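You operate a simulated robot arm through the tools that you are given. There is no shell and no other tool.

You are at the controls of a simulated robot arm. One attempt, no reset.

TASK
Set the controls near the beige table. At the end: the white block (marked "+7") from the beige table is on the small white box; the program dial is turned to 3; the tester lever is set to locked; the teal tester switch is switched off; whatever was shut is shut again. Leave all else as you found it, and nothing knocked over. The tester lever goes to its stop.

The check looks at the end state, three seconds after you hand in, the way a careful person would. Anything else that was tipped, shoved, dropped, spilled or broken makes it a failure.

THE ROBOT
A 7-joint arm with a two-finger gripper, fixed in place. Base frame: the origin is at the foot of the arm, x ahead of it, y to its left, z up; the work surface is at about z = 0.81. Readings come in m, rad, newtons and seconds.
With the tool pointing down near the work surface it reaches from about 0.34 to 0.72 m from the base axis. Its first joint turns from -1.152 to 1.152 rad. Payload 2.45 kg.
The tool frame sits at the grasp point between the pads (the TCP): z along the fingers, y along the line on which they close. The tips reach 0.026 m beyond it. Largest opening 0.096 m; the body of the gripper starts 0.069 m behind the TCP.
Orientation is that of the tool frame in the base frame, as a unit quaternion [x, y, z, w]. With the fingers straight down and closing along the base's y, the tool's x points along the base's -x, its y along +y and its z along -z.

THE INTERFACE
- The arm moves only by the tool servo_tool. Its argument "moves" is one flat list of numbers, 7 for each row, row after row: the shift along the tool's x, y, z in units of 100 mm (1.0 is 100 mm), then the turn, a rotation vector about the tool's x, y, z in units of 180 degrees (1.0 is 180 degrees), then the finger opening in m, from 0 to 0.096. In form: [dx, dy, dz, ax, ay, az, jaw, dx, dy, dz, ax, ay, az, jaw, ...]. A call has 1 to 20 rows; each row is the pose to reach, as a shift and turn from the pose commanded when the call began, along the tool's axes at that moment. A call with a number of a shift or a turn outside -1 to 1 is refused whole. Each row takes 0.2 s and may step no farther than 0.05 m and 0.15 rad from the row before; otherwise, or with a gripper value out of range, the whole call is refused. Where a pose cannot be reached the arm comes as near as it can. A force on the tool above 40 N (or 10 N above the force at the start of the call, whichever is more), or a blocked arm, ends the call early, and 0.2 s more pass. Each finger halts on what it meets, pressing with about 32 N; the grip force reading is that of the motor and also rises with nothing between the fingers. The clock runs only during rows and for 0.2 s after the last one: add rows that repeat a pose to give the fingers time. It gives the time, the measured TCP pose, the force on the tool (base axes), the opening and the grip force at its end, in the units of the frame above (readings bear some noise), with the torque about the TCP (base axes, N m) and any sound that the robot's microphone picked up, and new pictures: "views" is both (left out), scene, wrist or none.
- Cameras (640 x 400 px; columns grow to the right, rows downward): "scene" is fixed at [0.1496, -0.3712, 1.4343]; the picture's right is [0.89, -0.45, 0.00], its down [-0.21, -0.42, -0.88] and it looks along [0.40, 0.79, -0.47] (base axes); focal length 335 px, centre (320, 200). "wrist" rides on the gripper at [0.082, 0.003, -0.098] in the tool frame; the picture's right is [-0.04, 1.00, 0.00], its down [-0.73, -0.03, -0.68] and it looks along [-0.68, -0.03, 0.73] (tool axes); focal length 256 px, centre (320, 200). There is no depth. A picture from a camera that has moved, and an enlarged one, comes with that camera's place and axes in the base frame and with its lens. The place of the scene camera against the robot may be out by one fixed shift of up to 0.012 m in any direction.
- zoom(camera, box): a new picture of the part [left, top, right, bottom] of that camera's present view, enlarged. It takes no simulated time.
- close_job(): hands the job in; it is judged then, once.

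Nothing tells you positions but the pictures and the camera data. Unless the task says otherwise, let go and move clear before handing in.

The tools are called after ">>>" as name(argument=value, ...) on one line, values as JSON. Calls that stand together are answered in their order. servo_tool: Moves the arm, as the interface text tells. Its arguments: {"type":"object","properties":{"moves":{"type":"array","items":{"type":"number"}},"views":{"type":"string","enum":["both","scene","wrist","none"]}},"required":["moves"]} The other tools are called the same way: zoom (camera, box) takes an enlarged picture of a part of a camera's view; close_job () hands the job in.

At the start:

```text
time_s: 0.0
position: [0.4255, 0.1841, 1.1595]
orientation: [0.0, 1.0, 0.001, 0.0]
force: [0.4, -0.5, 0.8]
wrist_torque: [0.0, -0.06, 0.01]
opening: 0.0961
gripper_force: 0.0
```

scene: 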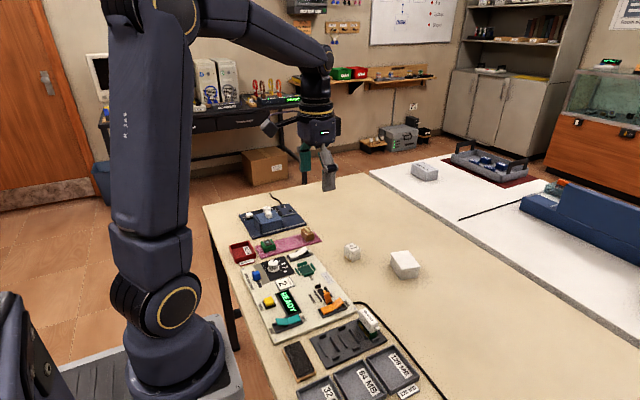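
wrist: 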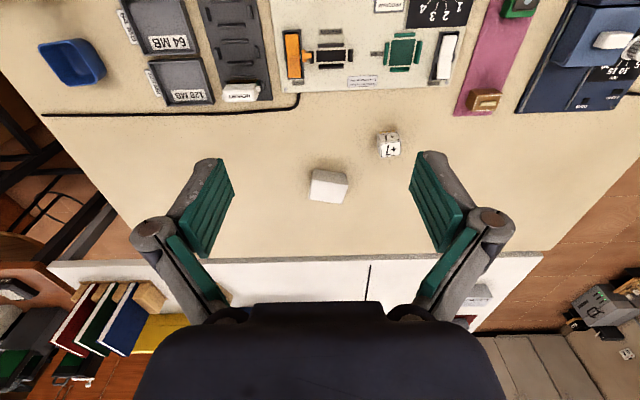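

I see a tester panel with several controls, a white "+7" block and a white box on the beige table. I'll zoom in on the controls before moving.

>>> zoom(camera="scene", box=[230, 190, 390, 290])

>>> zoom(camera="scene", box=[240, 250, 400, 350])

>>> zoom(camera="wrist", box=[260, 0, 480, 138])

>>> zoom(camera="wrist", box=[440, 0, 640, 125])

>>> zoom(camera="scene", box=[320, 230, 440, 305])

```text
4.00 times, centred on (310, 240) of scene
camera zoom: at [0.1496, -0.3712, 1.4343], right [0.89, -0.45, 0.0], down [-0.21, -0.42, -0.88], along [0.4, 0.79, -0.47], focal length 1340 px, centre (360, 40)
```

zoom: 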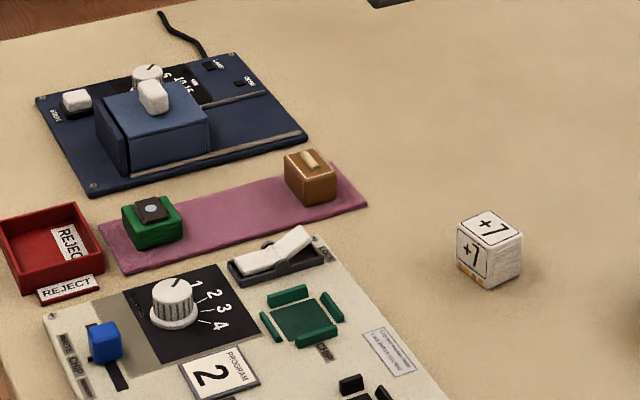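

```text
4.00 times, centred on (320, 300) of scene
camera zoom: at [0.1496, -0.3712, 1.4343], right [0.89, -0.45, 0.0], down [-0.21, -0.42, -0.88], along [0.4, 0.79, -0.47], focal length 1340 px, centre (320, -200)
```

zoom: 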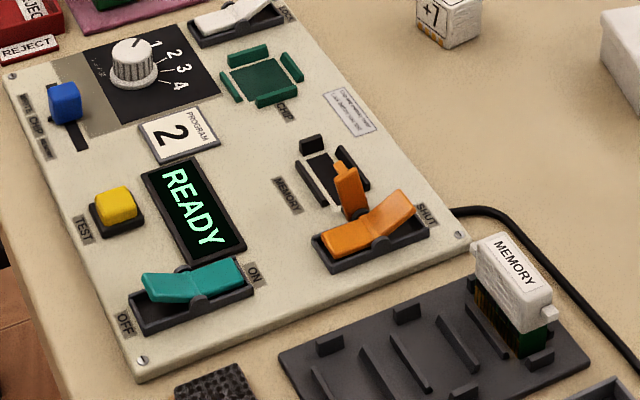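

```text
2.90 times, centred on (370, 69) of wrist
camera zoom: at [0.3428, 0.1855, 1.2577], right [0.04, 1.0, 0.0], down [0.73, -0.03, 0.68], along [0.68, -0.03, -0.73], focal length 742 px, centre (175, 580)
```

zoom: 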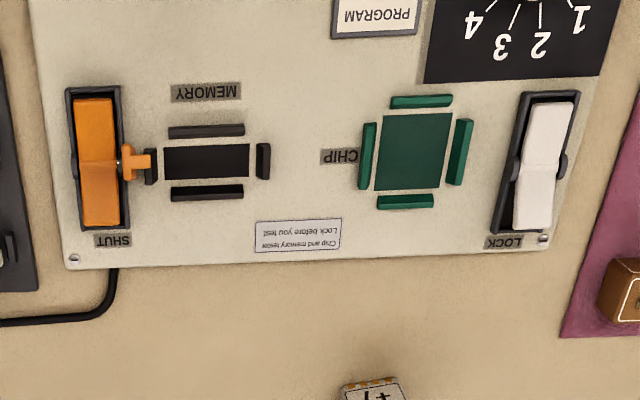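

```text
3.20 times, centred on (540, 62) of wrist
camera zoom: at [0.3428, 0.1855, 1.2577], right [0.04, 1.0, 0.0], down [0.73, -0.03, 0.68], along [0.68, -0.03, -0.73], focal length 819 px, centre (-384, 640)
```

zoom: 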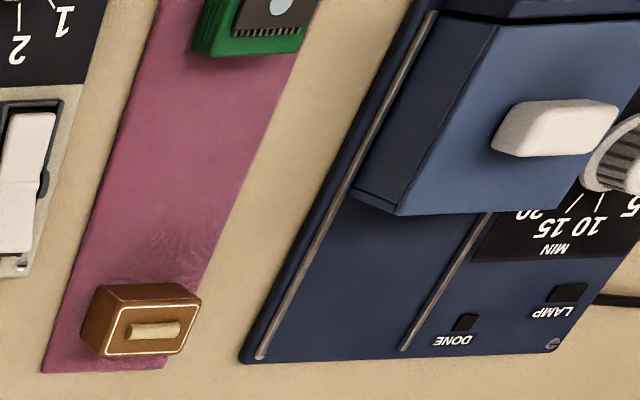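

```text
5.33 times, centred on (380, 268) of scene
camera zoom: at [0.1496, -0.3712, 1.4343], right [0.89, -0.45, 0.0], down [-0.21, -0.42, -0.88], along [0.4, 0.79, -0.47], focal length 1787 px, centre (0, -160)
```

zoom: 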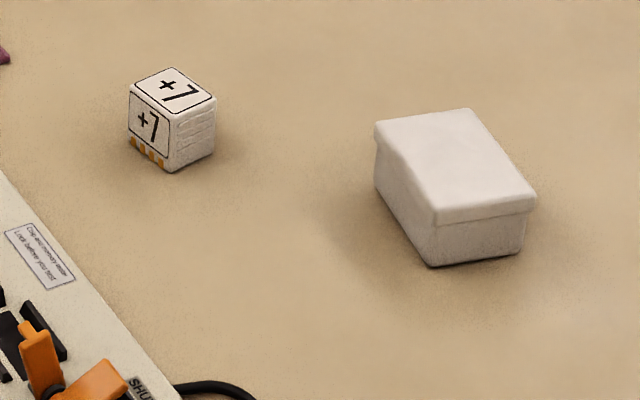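

The tester has a white rocker labelled LOCK, a teal ON/OFF rocker and a program dial at 2. I put the block near (0.60, 0.305) and the box near (0.69, 0.186). I'll tilt the wrist camera over the panel for a closer look.

>>> servo_tool(moves=[0.1, 0.12, 0.1, 0, 0.04, 0, 0.096, 0.2, 0.24, 0.2, 0, 0.08, 0, 0.096, 0.3, 0.36, 0.3, 0, 0.12, 0, 0.096, 0.4, 0.48, 0.4, 0, 0.16, 0, 0.096, 0.5, 0.6, 0.5, 0, 0.2, 0, 0.096])

```text
time_s: 1.2
position: [0.375, 0.2434, 1.1086]
orientation: [-0.001, 0.951, -0.001, -0.31]
force: [0.5, -0.3, 0.4]
wrist_torque: [0.01, 0.0, -0.03]
opening: 0.096
gripper_force: 0.0
camera wrist: at [0.3663, 0.2446, 1.2364], right [0.03, 1.0, -0.02], down [0.99, -0.03, 0.12], along [0.12, -0.03, -0.99], focal length 256 px, centre (320, 200)
```

scene: 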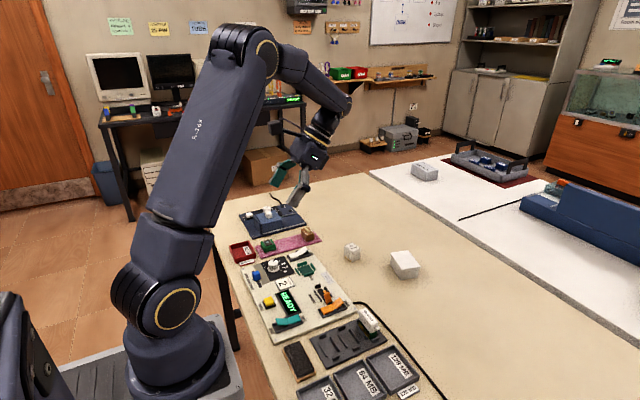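
wrist: 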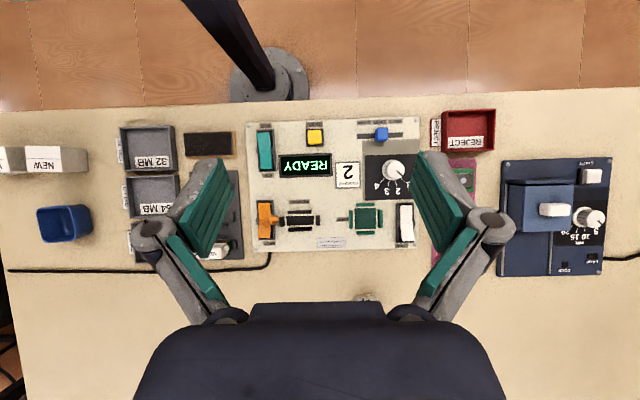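

>>> zoom(camera="wrist", box=[330, 110, 430, 172])

>>> zoom(camera="wrist", box=[240, 115, 440, 255])

>>> zoom(camera="scene", box=[258, 300, 318, 338])

>>> zoom(camera="scene", box=[280, 240, 330, 271])

>>> zoom(camera="scene", box=[305, 280, 355, 311])

>>> zoom(camera="scene", box=[250, 250, 310, 287])

```text
6.40 times, centred on (380, 141) of wrist
camera zoom: at [0.3663, 0.2446, 1.2364], right [0.03, 1.0, -0.02], down [0.99, -0.03, 0.12], along [0.12, -0.03, -0.99], focal length 1638 px, centre (-64, 578)
```

zoom: 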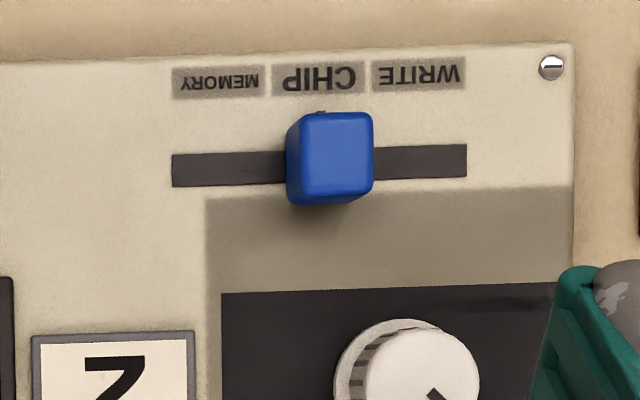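

```text
2.86 times, centred on (340, 185) of wrist
camera zoom: at [0.3663, 0.2446, 1.2364], right [0.03, 1.0, -0.02], down [0.99, -0.03, 0.12], along [0.12, -0.03, -0.99], focal length 731 px, centre (263, 243)
```

zoom: 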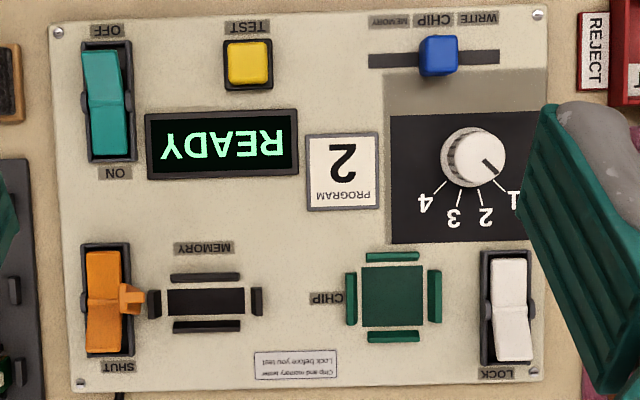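

```text
10.53 times, centred on (288, 319) of scene
camera zoom: at [0.1496, -0.3712, 1.4343], right [0.89, -0.45, 0.0], down [-0.21, -0.42, -0.88], along [0.4, 0.79, -0.47], focal length 3526 px, centre (657, -1053)
```

zoom: 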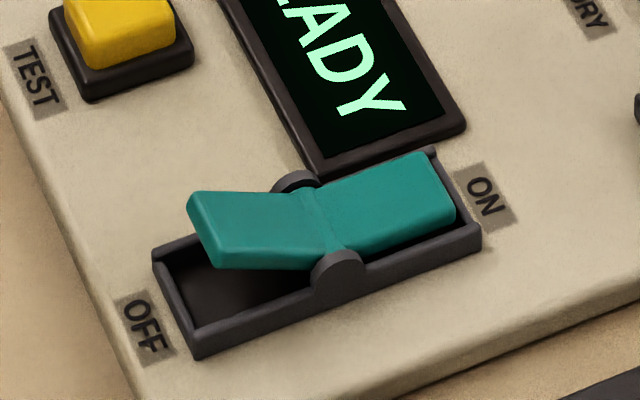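

```text
12.80 times, centred on (305, 256) of scene
camera zoom: at [0.1496, -0.3712, 1.4343], right [0.89, -0.45, 0.0], down [-0.21, -0.42, -0.88], along [0.4, 0.79, -0.47], focal length 4288 px, centre (512, -510)
```

zoom: 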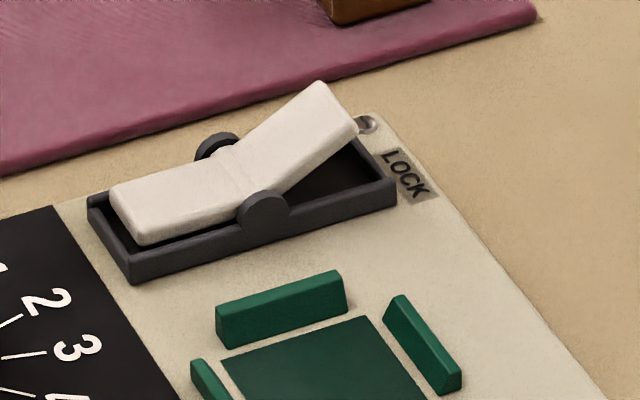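

```text
12.80 times, centred on (330, 296) of scene
camera zoom: at [0.1496, -0.3712, 1.4343], right [0.89, -0.45, 0.0], down [-0.21, -0.42, -0.88], along [0.4, 0.79, -0.47], focal length 4288 px, centre (192, -1022)
```

zoom: 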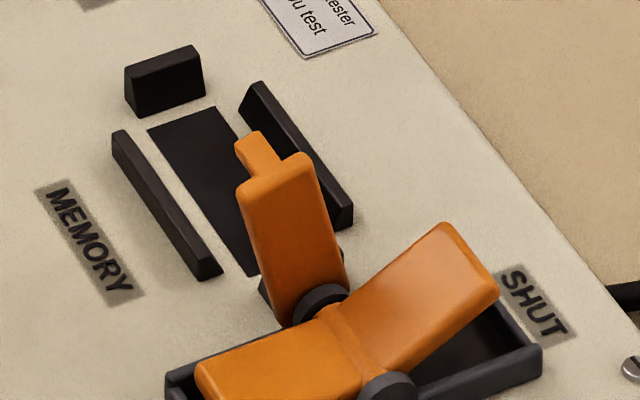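

```text
10.67 times, centred on (280, 268) of scene
camera zoom: at [0.1496, -0.3712, 1.4343], right [0.89, -0.45, 0.0], down [-0.21, -0.42, -0.88], along [0.4, 0.79, -0.47], focal length 3573 px, centre (747, -531)
```

zoom: 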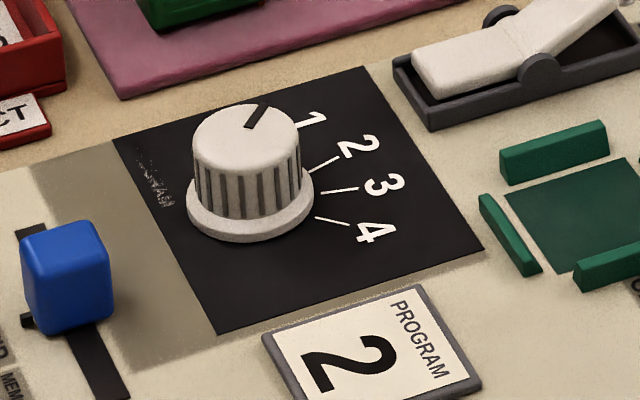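

Pressed ends of the rockers sit low: teal is at ON (its OFF end is raised), and the white LOCK end is raised, so it isn't locked. The dial points at 1 and needs about 60° clockwise. The dial is near (0.373, 0.347), so next I bring the tool upright above it for a close look.

>>> servo_tool(moves=[-0.173, 0.208, 0.245, 0, -0.04, 0, 0.096, -0.346, 0.416, 0.49, 0, -0.08, 0, 0.096, -0.52, 0.624, 0.735, 0, -0.12, 0, 0.096, -0.693, 0.832, 0.98, 0, -0.16, 0, 0.096, -0.866, 1.0, 1.0, 0, -0.2, 0, 0.096])

>>> zoom(camera="wrist", box=[160, 0, 480, 200])

>>> zoom(camera="scene", box=[220, 180, 380, 280])

```text
time_s: 2.4
position: [0.3859, 0.3429, 0.9774]
orientation: [0.0, 1.0, 0.001, 0.0]
force: [0.2, -0.4, -0.7]
wrist_torque: [-0.01, -0.04, -0.02]
opening: 0.096
gripper_force: 0.0
camera wrist: at [0.3031, 0.3445, 1.0761], right [0.04, 1.0, 0.0], down [0.73, -0.03, 0.68], along [0.68, -0.03, -0.73], focal length 256 px, centre (320, 200)
```

scene: 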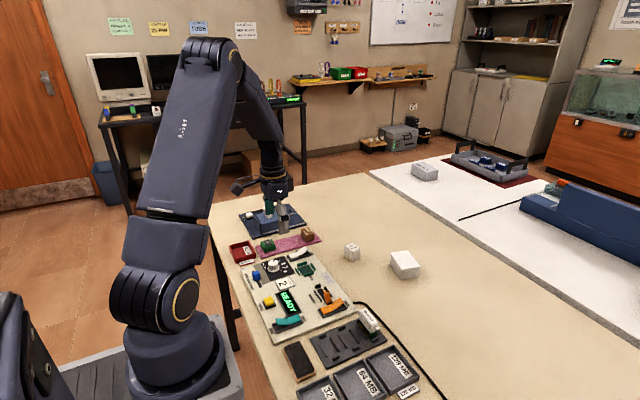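
wrist: 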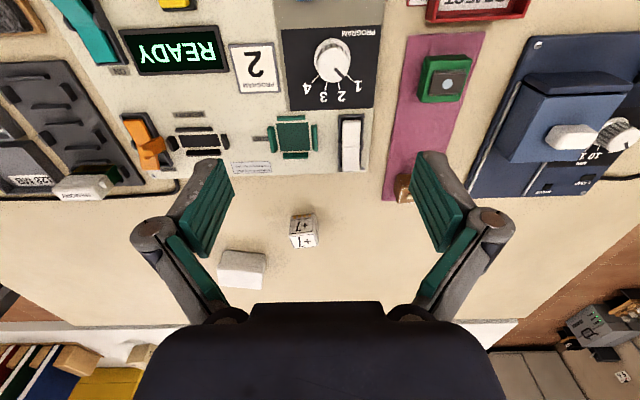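

```text
2.00 times, centred on (320, 100) of wrist
camera zoom: at [0.3031, 0.3445, 1.0761], right [0.04, 1.0, 0.0], down [0.73, -0.03, 0.68], along [0.68, -0.03, -0.73], focal length 512 px, centre (320, 400)
```

zoom: 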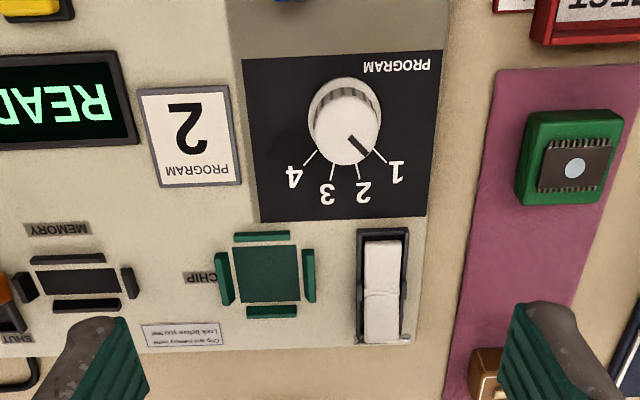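

```text
4.00 times, centred on (300, 230) of scene
camera zoom: at [0.1496, -0.3712, 1.4343], right [0.89, -0.45, 0.0], down [-0.21, -0.42, -0.88], along [0.4, 0.79, -0.47], focal length 1340 px, centre (400, 80)
```

zoom: 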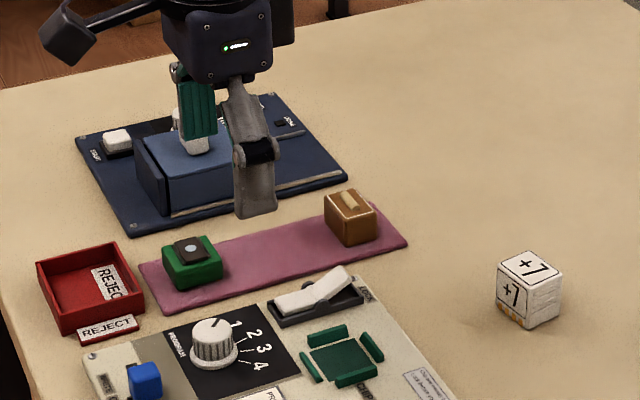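

The dial stands at about (0.366, 0.352). I'll yaw the tool −30°, centre it over the dial well above the knob top, and check alignment.

>>> servo_tool(moves=[0.05, 0.02, 0.14, 0, 0, -0.042, 0.08, 0.1, 0.045, 0.28, 0, 0, -0.084, 0.07, 0.15, 0.07, 0.42, 0, 0, -0.126, 0.06, 0.19, 0.09, 0.57, 0, 0, -0.167, 0.06, 0.19, 0.09, 0.57, 0, 0, -0.167, 0.06])

>>> zoom(camera="wrist", box=[220, 60, 420, 185])

>>> zoom(camera="scene", box=[220, 200, 340, 275])

```text
time_s: 3.6
position: [0.367, 0.3532, 0.9192]
orientation: [-0.261, 0.965, 0.0, 0.0]
force: [-0.6, 0.7, -0.3]
wrist_torque: [-0.02, 0.01, -0.01]
opening: 0.06
gripper_force: 0.0
camera wrist: at [0.2947, 0.3129, 1.0191], right [-0.47, 0.88, 0.0], down [0.65, 0.34, 0.68], along [0.6, 0.32, -0.73], focal length 256 px, centre (320, 200)
```

scene: 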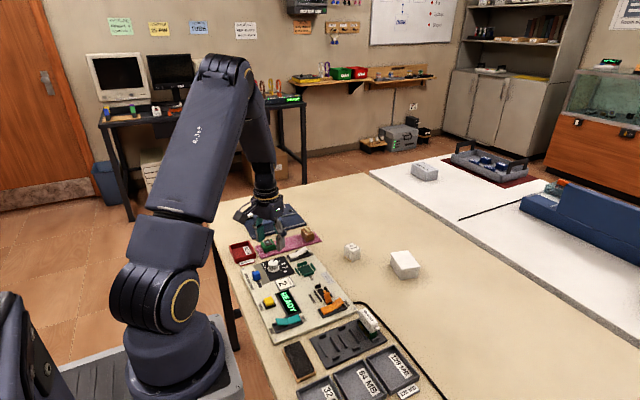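
wrist: 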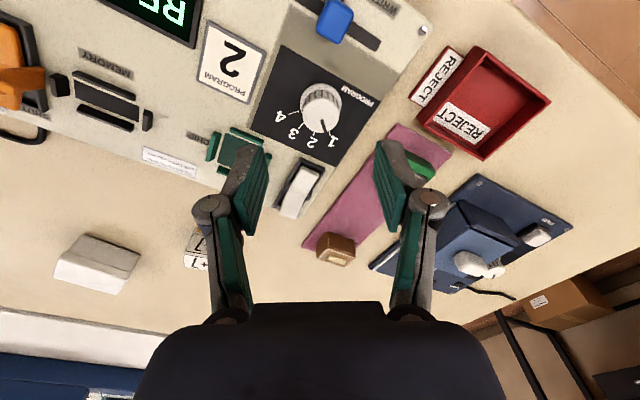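

```text
3.20 times, centred on (320, 122) of wrist
camera zoom: at [0.2947, 0.3129, 1.0191], right [-0.47, 0.88, 0.0], down [0.65, 0.34, 0.68], along [0.6, 0.32, -0.73], focal length 819 px, centre (320, 448)
```

zoom: 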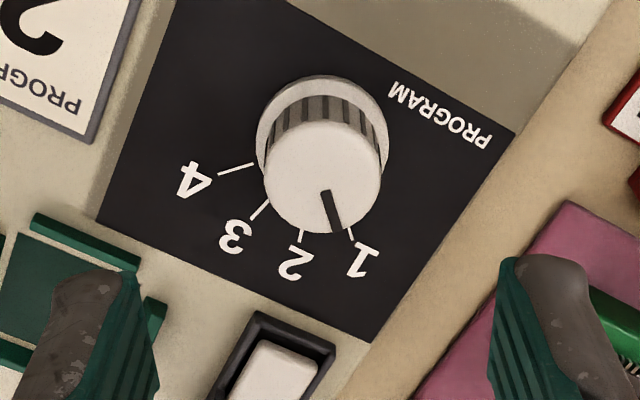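

```text
5.33 times, centred on (280, 238) of scene
camera zoom: at [0.1496, -0.3712, 1.4343], right [0.89, -0.45, 0.0], down [-0.21, -0.42, -0.88], along [0.4, 0.79, -0.47], focal length 1787 px, centre (533, 0)
```

zoom: 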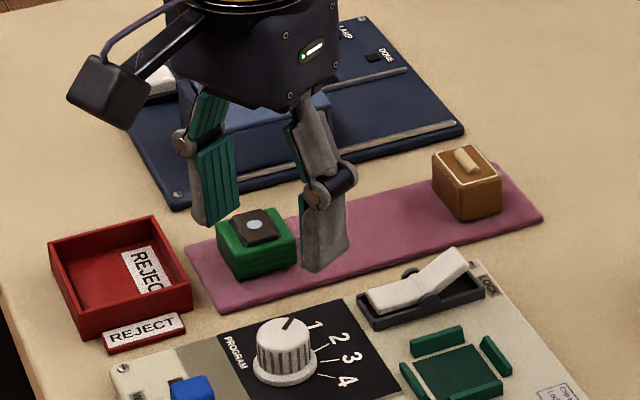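

The knob (about 26 mm wide, top near z 0.846) sits about 4 mm back toward the base from the tool's centre. I'll correct that and descend partway.

>>> servo_tool(moves=[0.044, -0.006, 0.15, 0, 0, 0, 0.055, 0.044, -0.006, 0.3, 0, 0, 0, 0.055, 0.044, -0.006, 0.43, 0, 0, 0, 0.055, 0.044, -0.006, 0.5, 0, 0, 0, 0.055, 0.044, -0.006, 0.5, 0, 0, 0, 0.055])

>>> zoom(camera="wrist", box=[220, 100, 420, 225])

>>> zoom(camera="scene", box=[230, 220, 330, 282])

```text
time_s: 4.8
position: [0.3633, 0.3505, 0.8702]
orientation: [-0.26, 0.966, 0.0, 0.0]
force: [-0.3, -0.5, 0.0]
wrist_torque: [0.01, -0.01, 0.0]
opening: 0.0551
gripper_force: 0.1
camera wrist: at [0.2907, 0.3106, 0.9697], right [-0.47, 0.88, 0.0], down [0.65, 0.34, 0.68], along [0.6, 0.32, -0.73], focal length 256 px, centre (320, 200)
```

scene: 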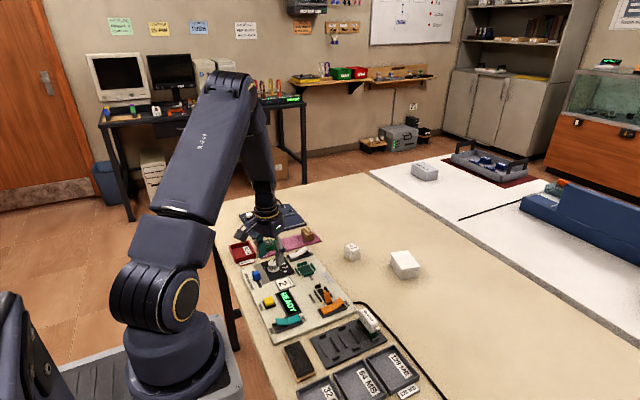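
wrist: 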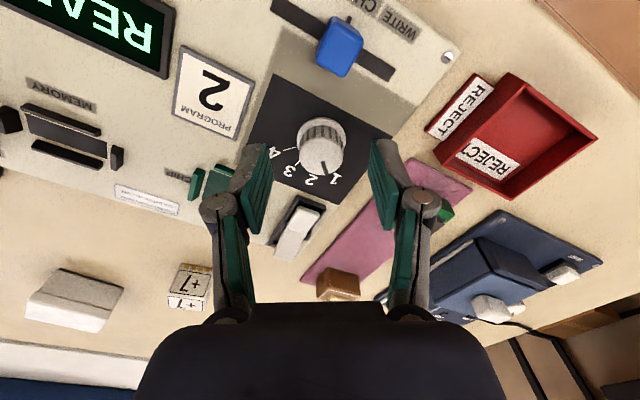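

```text
3.20 times, centred on (320, 162) of wrist
camera zoom: at [0.2907, 0.3106, 0.9697], right [-0.47, 0.88, 0.0], down [0.65, 0.34, 0.68], along [0.6, 0.32, -0.73], focal length 819 px, centre (320, 320)
```

zoom: 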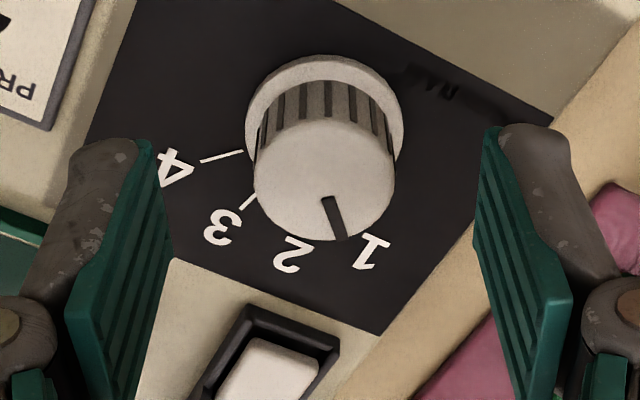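

```text
6.40 times, centred on (280, 251) of scene
camera zoom: at [0.1496, -0.3712, 1.4343], right [0.89, -0.45, 0.0], down [-0.21, -0.42, -0.88], along [0.4, 0.79, -0.47], focal length 2144 px, centre (576, -126)
```

zoom: 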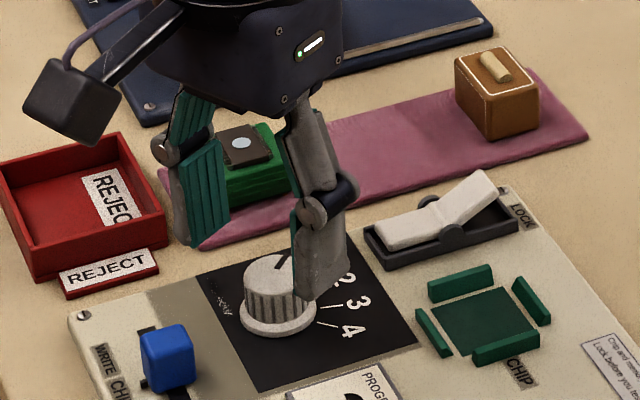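

The knob is centred between the fingers. I'll descend the last 12 mm and close on it.

>>> servo_tool(moves=[0.02, 0, 0.06, 0, 0, 0, 0.055, 0.02, 0, 0.12, 0, 0, 0, 0.055, 0.02, 0, 0.12, 0, 0, 0, 0.04, 0.02, 0, 0.12, 0, 0, 0, 0.03, 0.02, 0, 0.12, 0, 0, 0, 0.02, 0.02, 0, 0.12, 0, 0, 0, 0.02, 0.02, 0, 0.12, 0, 0, 0, 0.02])

>>> zoom(camera="wrist", box=[220, 100, 420, 225])

>>> zoom(camera="scene", box=[230, 220, 330, 282])

```text
time_s: 6.4
position: [0.3624, 0.351, 0.8587]
orientation: [-0.258, 0.966, 0.001, 0.002]
force: [-0.2, -4.5, 32.6]
wrist_torque: [-0.05, -0.36, -0.06]
opening: 0.0217
gripper_force: 7.0
camera wrist: at [0.2889, 0.3101, 0.9575], right [-0.47, 0.89, 0.0], down [0.65, 0.34, 0.68], along [0.6, 0.32, -0.73], focal length 256 px, centre (320, 200)
```

scene: 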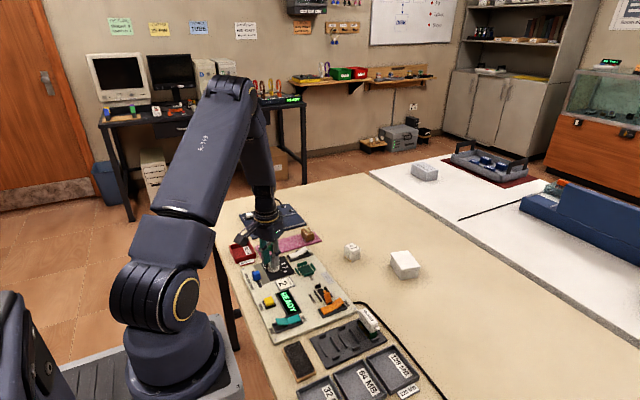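
wrist: 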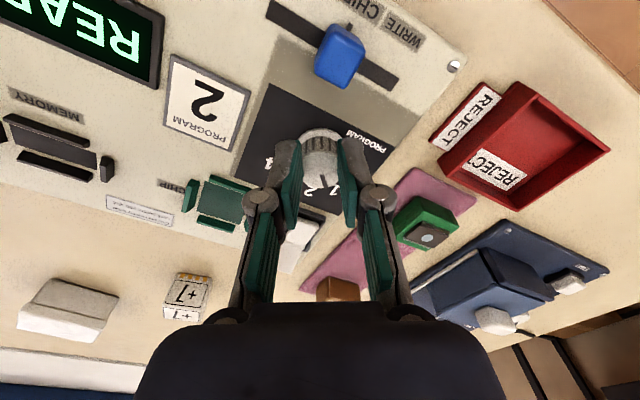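

```text
3.20 times, centred on (320, 162) of wrist
camera zoom: at [0.2889, 0.3101, 0.9575], right [-0.47, 0.89, 0.0], down [0.65, 0.34, 0.68], along [0.6, 0.32, -0.73], focal length 819 px, centre (320, 320)
```

zoom: 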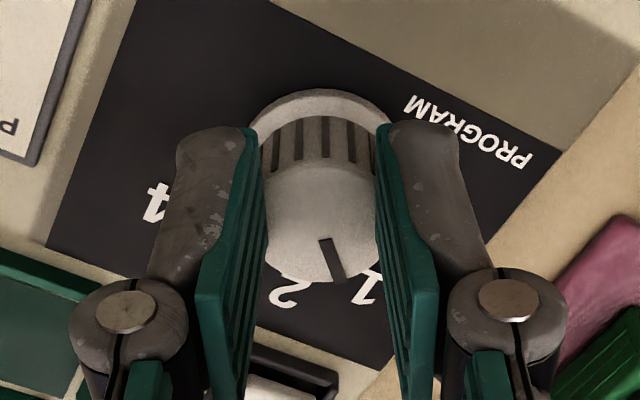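

```text
6.40 times, centred on (280, 251) of scene
camera zoom: at [0.1492, -0.3717, 1.4342], right [0.89, -0.45, 0.0], down [-0.21, -0.42, -0.88], along [0.4, 0.79, -0.47], focal length 2144 px, centre (576, -126)
```

zoom: 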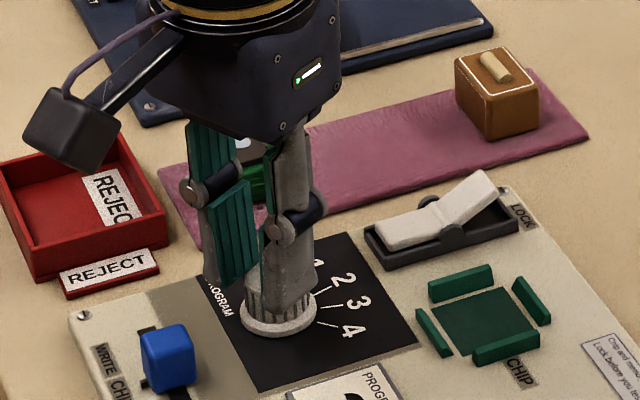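

The tips are resting on the dial's flange (about 33 N down), so I'll lift 2 mm and firm up the grip.

>>> servo_tool(moves=[0, 0, -0.015, 0, 0, 0, 0.022, 0, 0, -0.025, 0, 0, 0, 0.022, 0, 0, -0.025, 0, 0, 0, 0.014, 0, 0, -0.025, 0, 0, 0, 0.01, 0, 0, -0.025, 0, 0, 0, 0.01], views="wrist")

>>> zoom(camera="wrist", box=[220, 100, 420, 225])

```text
time_s: 7.6
position: [0.3603, 0.3483, 0.8607]
orientation: [-0.259, 0.966, 0.001, -0.001]
force: [-0.5, 0.4, 0.5]
wrist_torque: [0.03, -0.02, 0.02]
opening: 0.0098
gripper_force: 0.2
camera wrist: at [0.2887, 0.3098, 0.9596], right [-0.47, 0.88, 0.0], down [0.65, 0.34, 0.68], along [0.6, 0.32, -0.73], focal length 256 px, centre (320, 200)
```

wrist: 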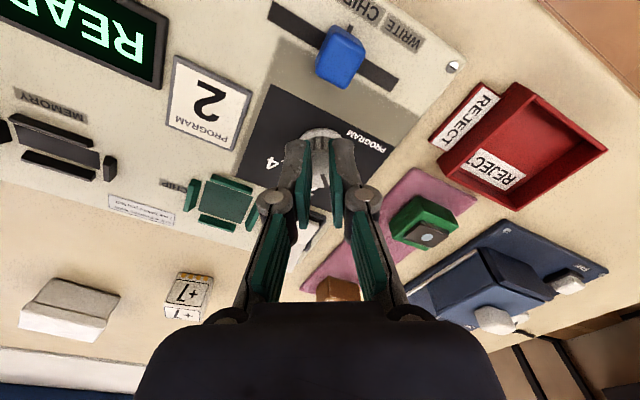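

```text
3.20 times, centred on (320, 162) of wrist
camera zoom: at [0.2887, 0.3098, 0.9596], right [-0.47, 0.88, 0.0], down [0.65, 0.34, 0.68], along [0.6, 0.32, -0.73], focal length 819 px, centre (320, 320)
```

zoom: 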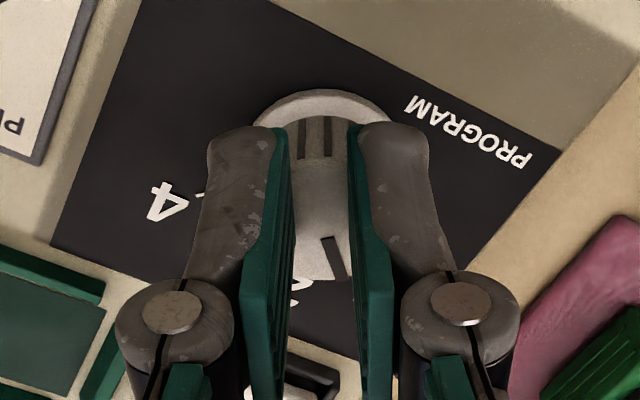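

The fingers closed above the knob, because its top is really at z ≈ 0.833. Re-triangulating with that puts the dial at (0.369, 0.353), so I'll open, lift and re-centre there.

>>> servo_tool(moves=[0, 0, -0.1, 0, 0, 0, 0.02, 0, 0, -0.1, 0, 0, 0, 0.04, 0, 0, -0.1, 0, 0, 0, 0.05, -0.086, -0.005, -0.1, 0, 0, 0, 0.05, -0.086, -0.005, -0.05, 0, 0, 0, 0.05, -0.086, -0.005, -0.05, 0, 0, 0, 0.05])

>>> zoom(camera="wrist", box=[220, 100, 420, 225])

>>> zoom(camera="scene", box=[230, 220, 330, 282])

```text
time_s: 9.0
position: [0.3687, 0.3529, 0.8656]
orientation: [-0.26, 0.966, 0.0, 0.0]
force: [0.1, -0.4, -0.2]
wrist_torque: [0.0, 0.01, -0.01]
opening: 0.0501
gripper_force: 0.1
camera wrist: at [0.2962, 0.3136, 0.9642], right [-0.47, 0.88, 0.0], down [0.65, 0.34, 0.68], along [0.6, 0.32, -0.73], focal length 256 px, centre (320, 200)
```

scene: 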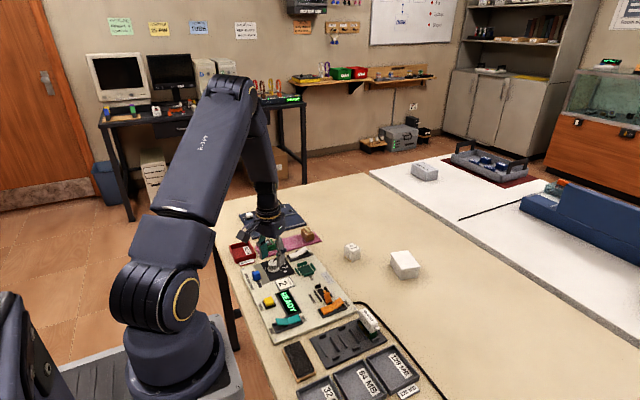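
wrist: 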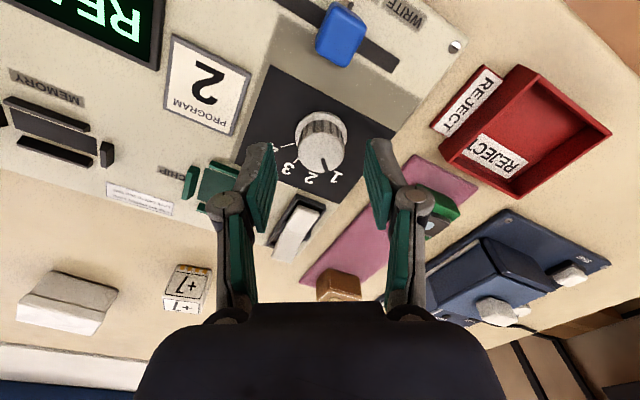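

```text
3.20 times, centred on (320, 162) of wrist
camera zoom: at [0.2962, 0.3136, 0.9642], right [-0.47, 0.88, 0.0], down [0.65, 0.34, 0.68], along [0.6, 0.32, -0.73], focal length 819 px, centre (320, 320)
```

zoom: 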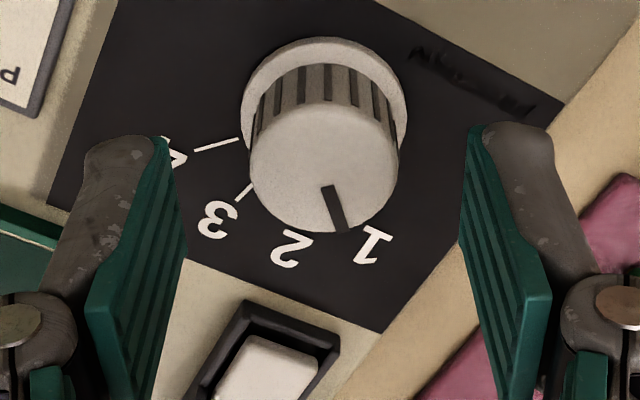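

```text
6.40 times, centred on (280, 251) of scene
camera zoom: at [0.1496, -0.3712, 1.4343], right [0.89, -0.45, 0.0], down [-0.21, -0.42, -0.88], along [0.4, 0.79, -0.47], focal length 2144 px, centre (576, -126)
```

zoom: 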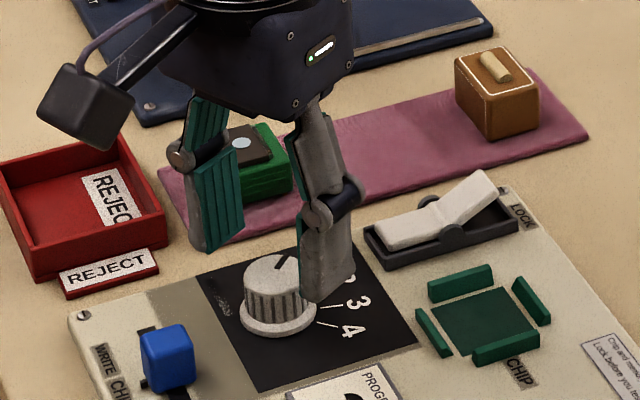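

Alignment over (0.369, 0.353) checks out. I'll descend with the fingers straddling the knob and close.

>>> servo_tool(moves=[0, 0, 0.08, 0, 0, 0, 0.05, 0, 0, 0.16, 0, 0, 0, 0.05, 0, 0, 0.22, 0, 0, 0, 0.05, 0, 0, 0.22, 0, 0, 0, 0.05])

>>> zoom(camera="scene", box=[230, 220, 330, 282])

>>> zoom(camera="wrist", box=[220, 100, 420, 225])

```text
time_s: 10.0
position: [0.3678, 0.3524, 0.8436]
orientation: [-0.26, 0.966, -0.001, 0.0]
force: [0.6, 0.0, -0.1]
wrist_torque: [0.02, -0.01, -0.02]
opening: 0.0499
gripper_force: 0.0
camera wrist: at [0.2957, 0.3129, 0.9424], right [-0.47, 0.88, 0.0], down [0.65, 0.34, 0.68], along [0.6, 0.32, -0.73], focal length 256 px, centre (320, 200)
```

scene: 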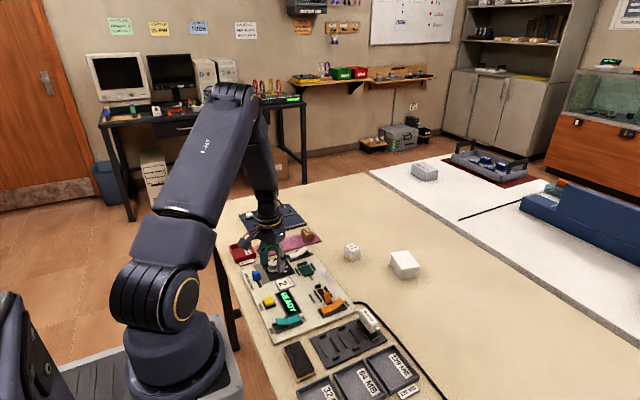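
wrist: 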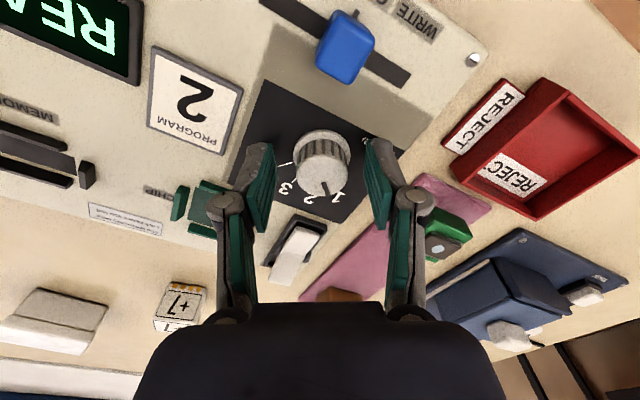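

```text
6.40 times, centred on (280, 251) of scene
camera zoom: at [0.1496, -0.3712, 1.4343], right [0.89, -0.45, 0.0], down [-0.21, -0.42, -0.88], along [0.4, 0.79, -0.47], focal length 2144 px, centre (576, -126)
```

zoom: 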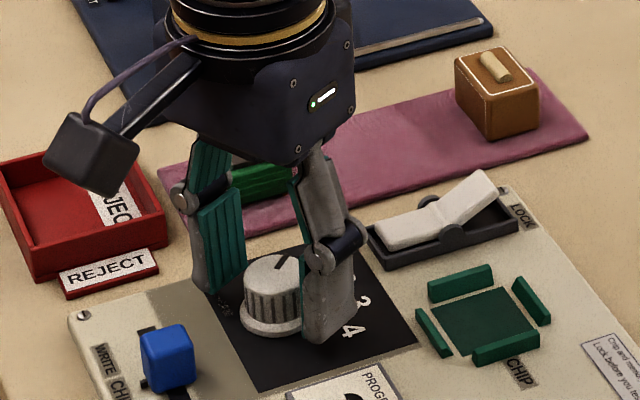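

```text
3.20 times, centred on (320, 162) of wrist
camera zoom: at [0.2957, 0.3129, 0.9424], right [-0.47, 0.88, 0.0], down [0.65, 0.34, 0.68], along [0.6, 0.32, -0.73], focal length 819 px, centre (320, 320)
```

zoom: 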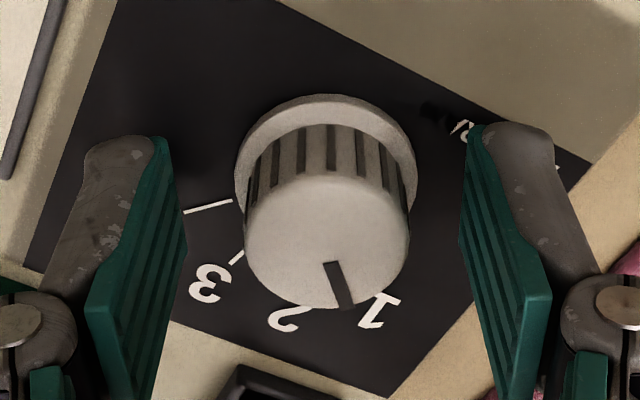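

The fingers straddle the knob cleanly with no contact. Closing now.

>>> servo_tool(moves=[0, 0, 0, 0, 0, 0, 0.035, 0, 0, 0, 0, 0, 0, 0.025, 0, 0, 0, 0, 0, 0, 0.018, 0, 0, 0, 0, 0, 0, 0.015, 0, 0, 0, 0, 0, 0, 0.015])

>>> zoom(camera="wrist", box=[220, 100, 420, 225])

```text
time_s: 11.2
position: [0.3661, 0.3533, 0.8434]
orientation: [-0.259, 0.966, 0.001, 0.0]
force: [-4.8, 8.4, -3.7]
wrist_torque: [0.25, 0.03, 0.01]
opening: 0.0273
gripper_force: 44.9
camera wrist: at [0.2952, 0.3135, 0.9425], right [-0.47, 0.88, 0.0], down [0.65, 0.34, 0.68], along [0.6, 0.32, -0.73], focal length 256 px, centre (320, 200)
```

scene: 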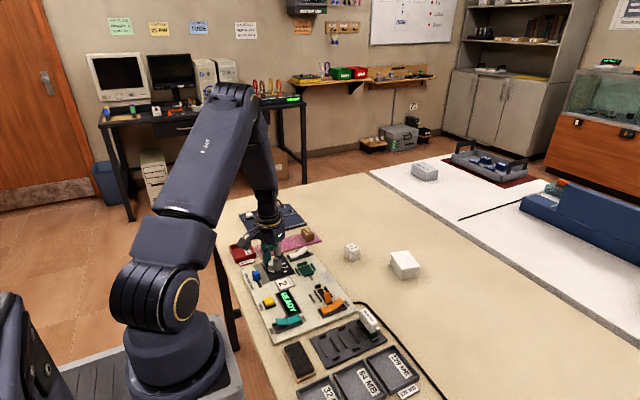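
wrist: 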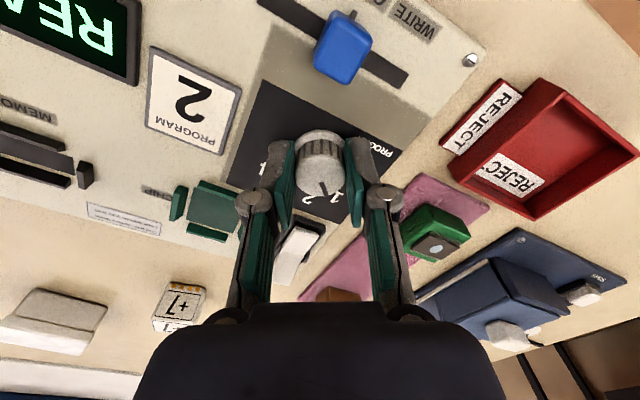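

```text
3.20 times, centred on (320, 162) of wrist
camera zoom: at [0.2952, 0.3135, 0.9425], right [-0.47, 0.88, 0.0], down [0.65, 0.34, 0.68], along [0.6, 0.32, -0.73], focal length 819 px, centre (320, 320)
```

zoom: 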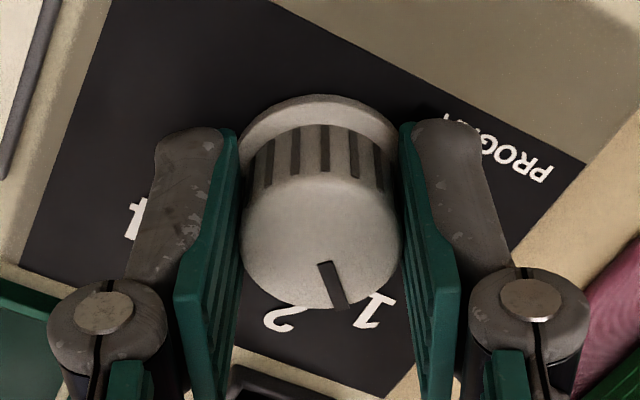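

The knob is held firmly at 0.027 m. I'll nudge 1 mm to center and turn 30° clockwise first, checking the pointer.

>>> servo_tool(moves=[0, 0.01, 0, 0, 0, 0, 0.015, 0, 0.01, 0, 0, 0, 0.042, 0.015, 0, 0.01, 0, 0, 0, 0.084, 0.015, 0, 0.01, 0, 0, 0, 0.126, 0.015, 0, 0.01, 0, 0, 0, 0.167, 0.015, 0, 0.01, 0, 0, 0, 0.167, 0.015])

>>> zoom(camera="wrist", box=[220, 100, 420, 225])

```text
time_s: 12.6
position: [0.3668, 0.3548, 0.8438]
orientation: [0.001, 1.0, 0.001, 0.0]
force: [-15.3, 8.0, 4.1]
wrist_torque: [0.19, 0.4, 0.03]
opening: 0.0272
gripper_force: 45.1
camera wrist: at [0.2856, 0.3566, 0.9427], right [0.04, 1.0, 0.0], down [0.73, -0.03, 0.68], along [0.68, -0.03, -0.74], focal length 256 px, centre (320, 200)
```

scene: 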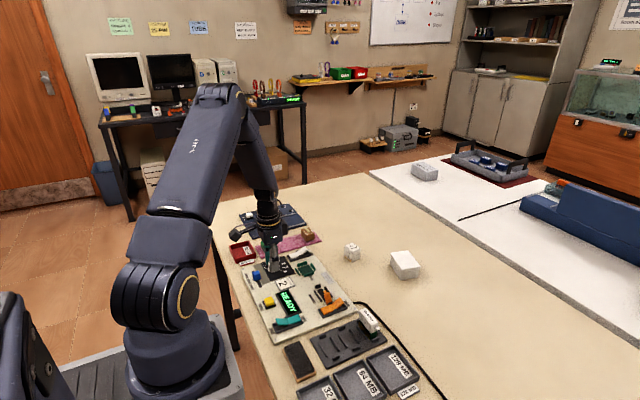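
wrist: 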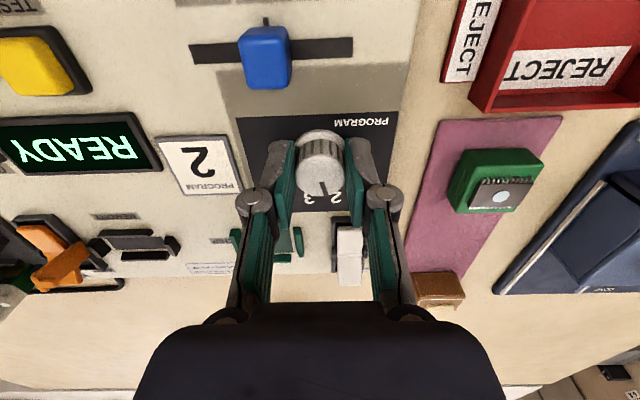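

```text
3.20 times, centred on (320, 162) of wrist
camera zoom: at [0.2856, 0.3566, 0.9427], right [0.04, 1.0, 0.0], down [0.73, -0.03, 0.68], along [0.68, -0.03, -0.74], focal length 819 px, centre (320, 320)
```

zoom: 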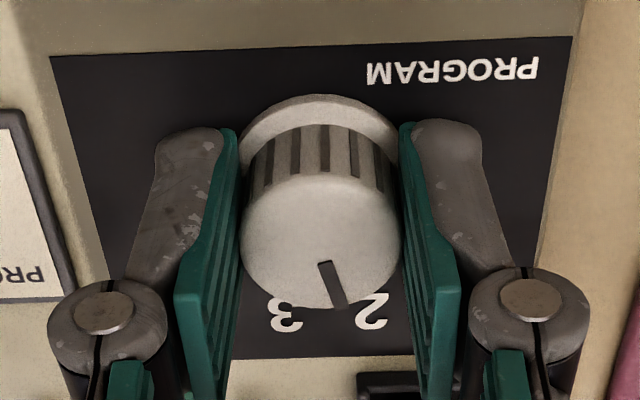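

The dial moved with the grip and now points at 2. I'll relax the side load slightly and turn another 30° to 3.

>>> servo_tool(moves=[0.02, 0.01, 0, 0, 0, 0, 0.015, 0.02, 0.01, 0, 0, 0, 0.042, 0.015, 0.02, 0.01, 0, 0, 0, 0.084, 0.015, 0.02, 0.01, 0, 0, 0, 0.126, 0.015, 0.02, 0.01, 0, 0, 0, 0.165, 0.015, 0.02, 0.01, 0, 0, 0, 0.165, 0.015])

>>> zoom(camera="wrist", box=[220, 100, 420, 225])

```text
time_s: 14.0
position: [0.3675, 0.356, 0.8444]
orientation: [0.258, 0.966, 0.001, 0.0]
force: [5.2, 22.8, -15.5]
wrist_torque: [0.62, 0.07, 0.06]
opening: 0.0271
gripper_force: 44.4
camera wrist: at [0.2979, 0.3977, 0.9426], right [0.53, 0.85, 0.0], down [0.62, -0.39, 0.68], along [0.58, -0.36, -0.73], focal length 256 px, centre (320, 200)
```

scene: 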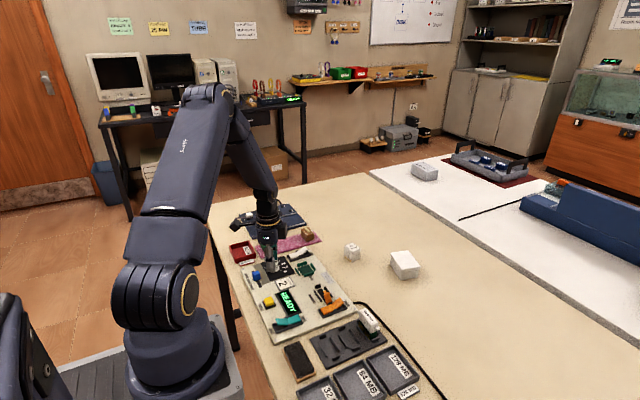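
wrist: 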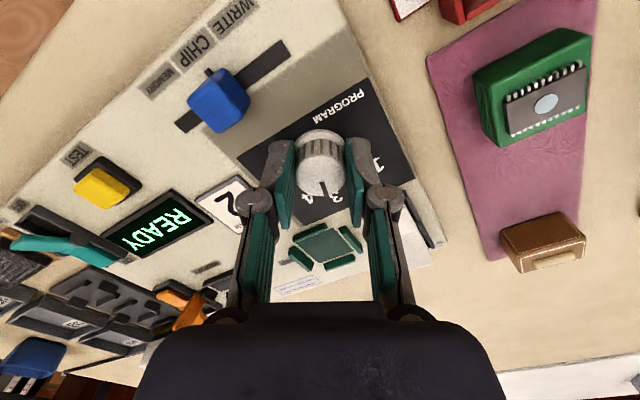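

```text
3.20 times, centred on (320, 162) of wrist
camera zoom: at [0.2979, 0.3977, 0.9426], right [0.53, 0.85, 0.0], down [0.62, -0.39, 0.68], along [0.58, -0.36, -0.73], focal length 819 px, centre (320, 320)
```

zoom: 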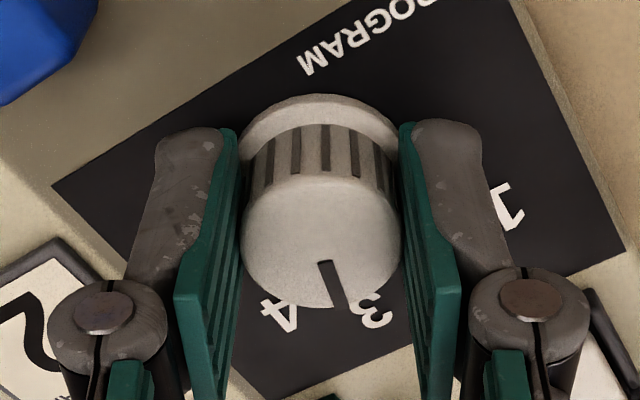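

The pointer reads 3. I'll ease the side load, open the fingers and lift straight up to verify.

>>> servo_tool(moves=[0, 0.015, 0, 0, 0, 0, 0.015, 0, 0.015, 0, 0, 0, 0, 0.03, 0, 0.01, 0, 0, 0, 0, 0.045, 0, 0, 0, 0, 0, 0, 0.05, 0, 0, 0, 0, 0, 0, 0.05, 0, 0, -0.3, 0, 0, 0, 0.05, 0, 0, -0.6, 0, 0, 0, 0.05, 0, 0, -0.8, 0, 0, 0, 0.05])

>>> zoom(camera="wrist", box=[220, 20, 420, 145])

>>> zoom(camera="scene", box=[230, 235, 330, 297])

```text
time_s: 15.8
position: [0.3649, 0.3563, 0.9231]
orientation: [0.256, 0.967, 0.0, -0.001]
force: [0.4, 0.4, -0.3]
wrist_torque: [-0.01, 0.0, 0.0]
opening: 0.0501
gripper_force: 0.0
camera wrist: at [0.2959, 0.3982, 1.0216], right [0.53, 0.85, 0.0], down [0.62, -0.39, 0.68], along [0.58, -0.36, -0.73], focal length 256 px, centre (320, 200)
```

scene: 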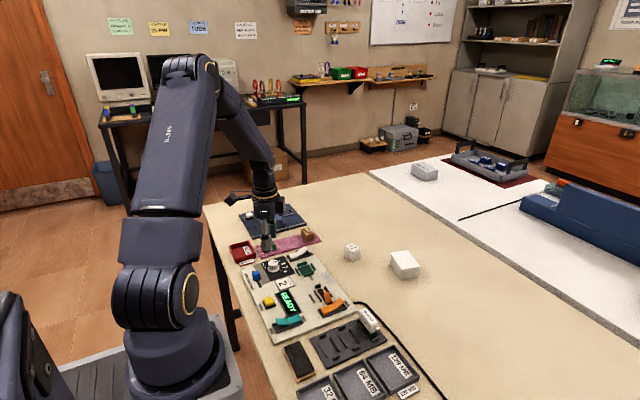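
wrist: 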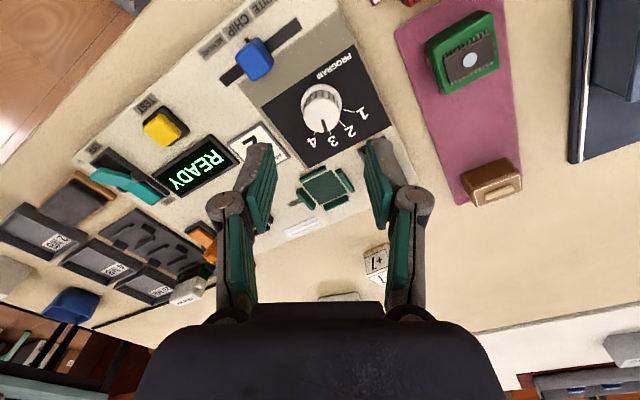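

```text
3.20 times, centred on (320, 82) of wrist
camera zoom: at [0.2959, 0.3982, 1.0216], right [0.53, 0.85, 0.0], down [0.62, -0.39, 0.68], along [0.58, -0.36, -0.73], focal length 819 px, centre (320, 576)
```

zoom: 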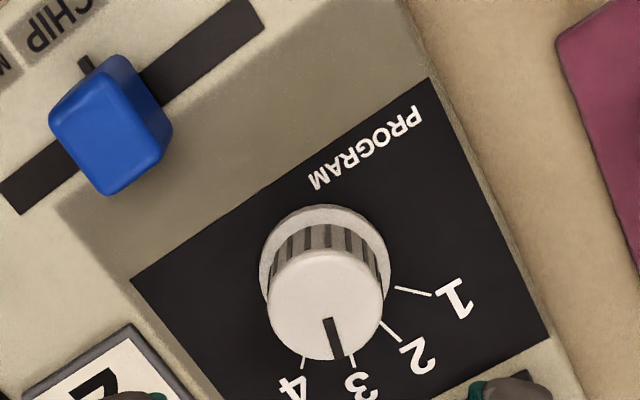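

```text
6.40 times, centred on (280, 266) of scene
camera zoom: at [0.1496, -0.3712, 1.4343], right [0.89, -0.45, 0.0], down [-0.21, -0.42, -0.88], along [0.4, 0.79, -0.47], focal length 2144 px, centre (576, -222)
```

zoom: 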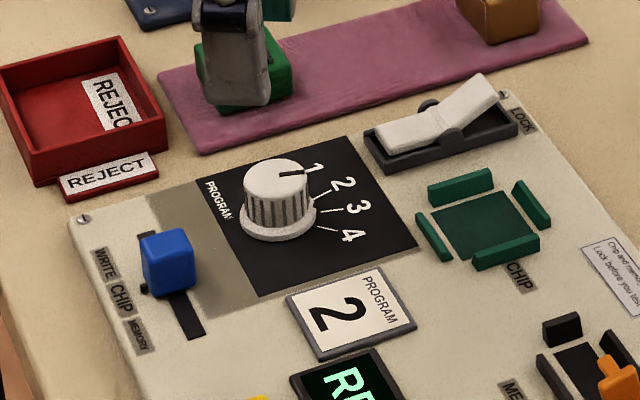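

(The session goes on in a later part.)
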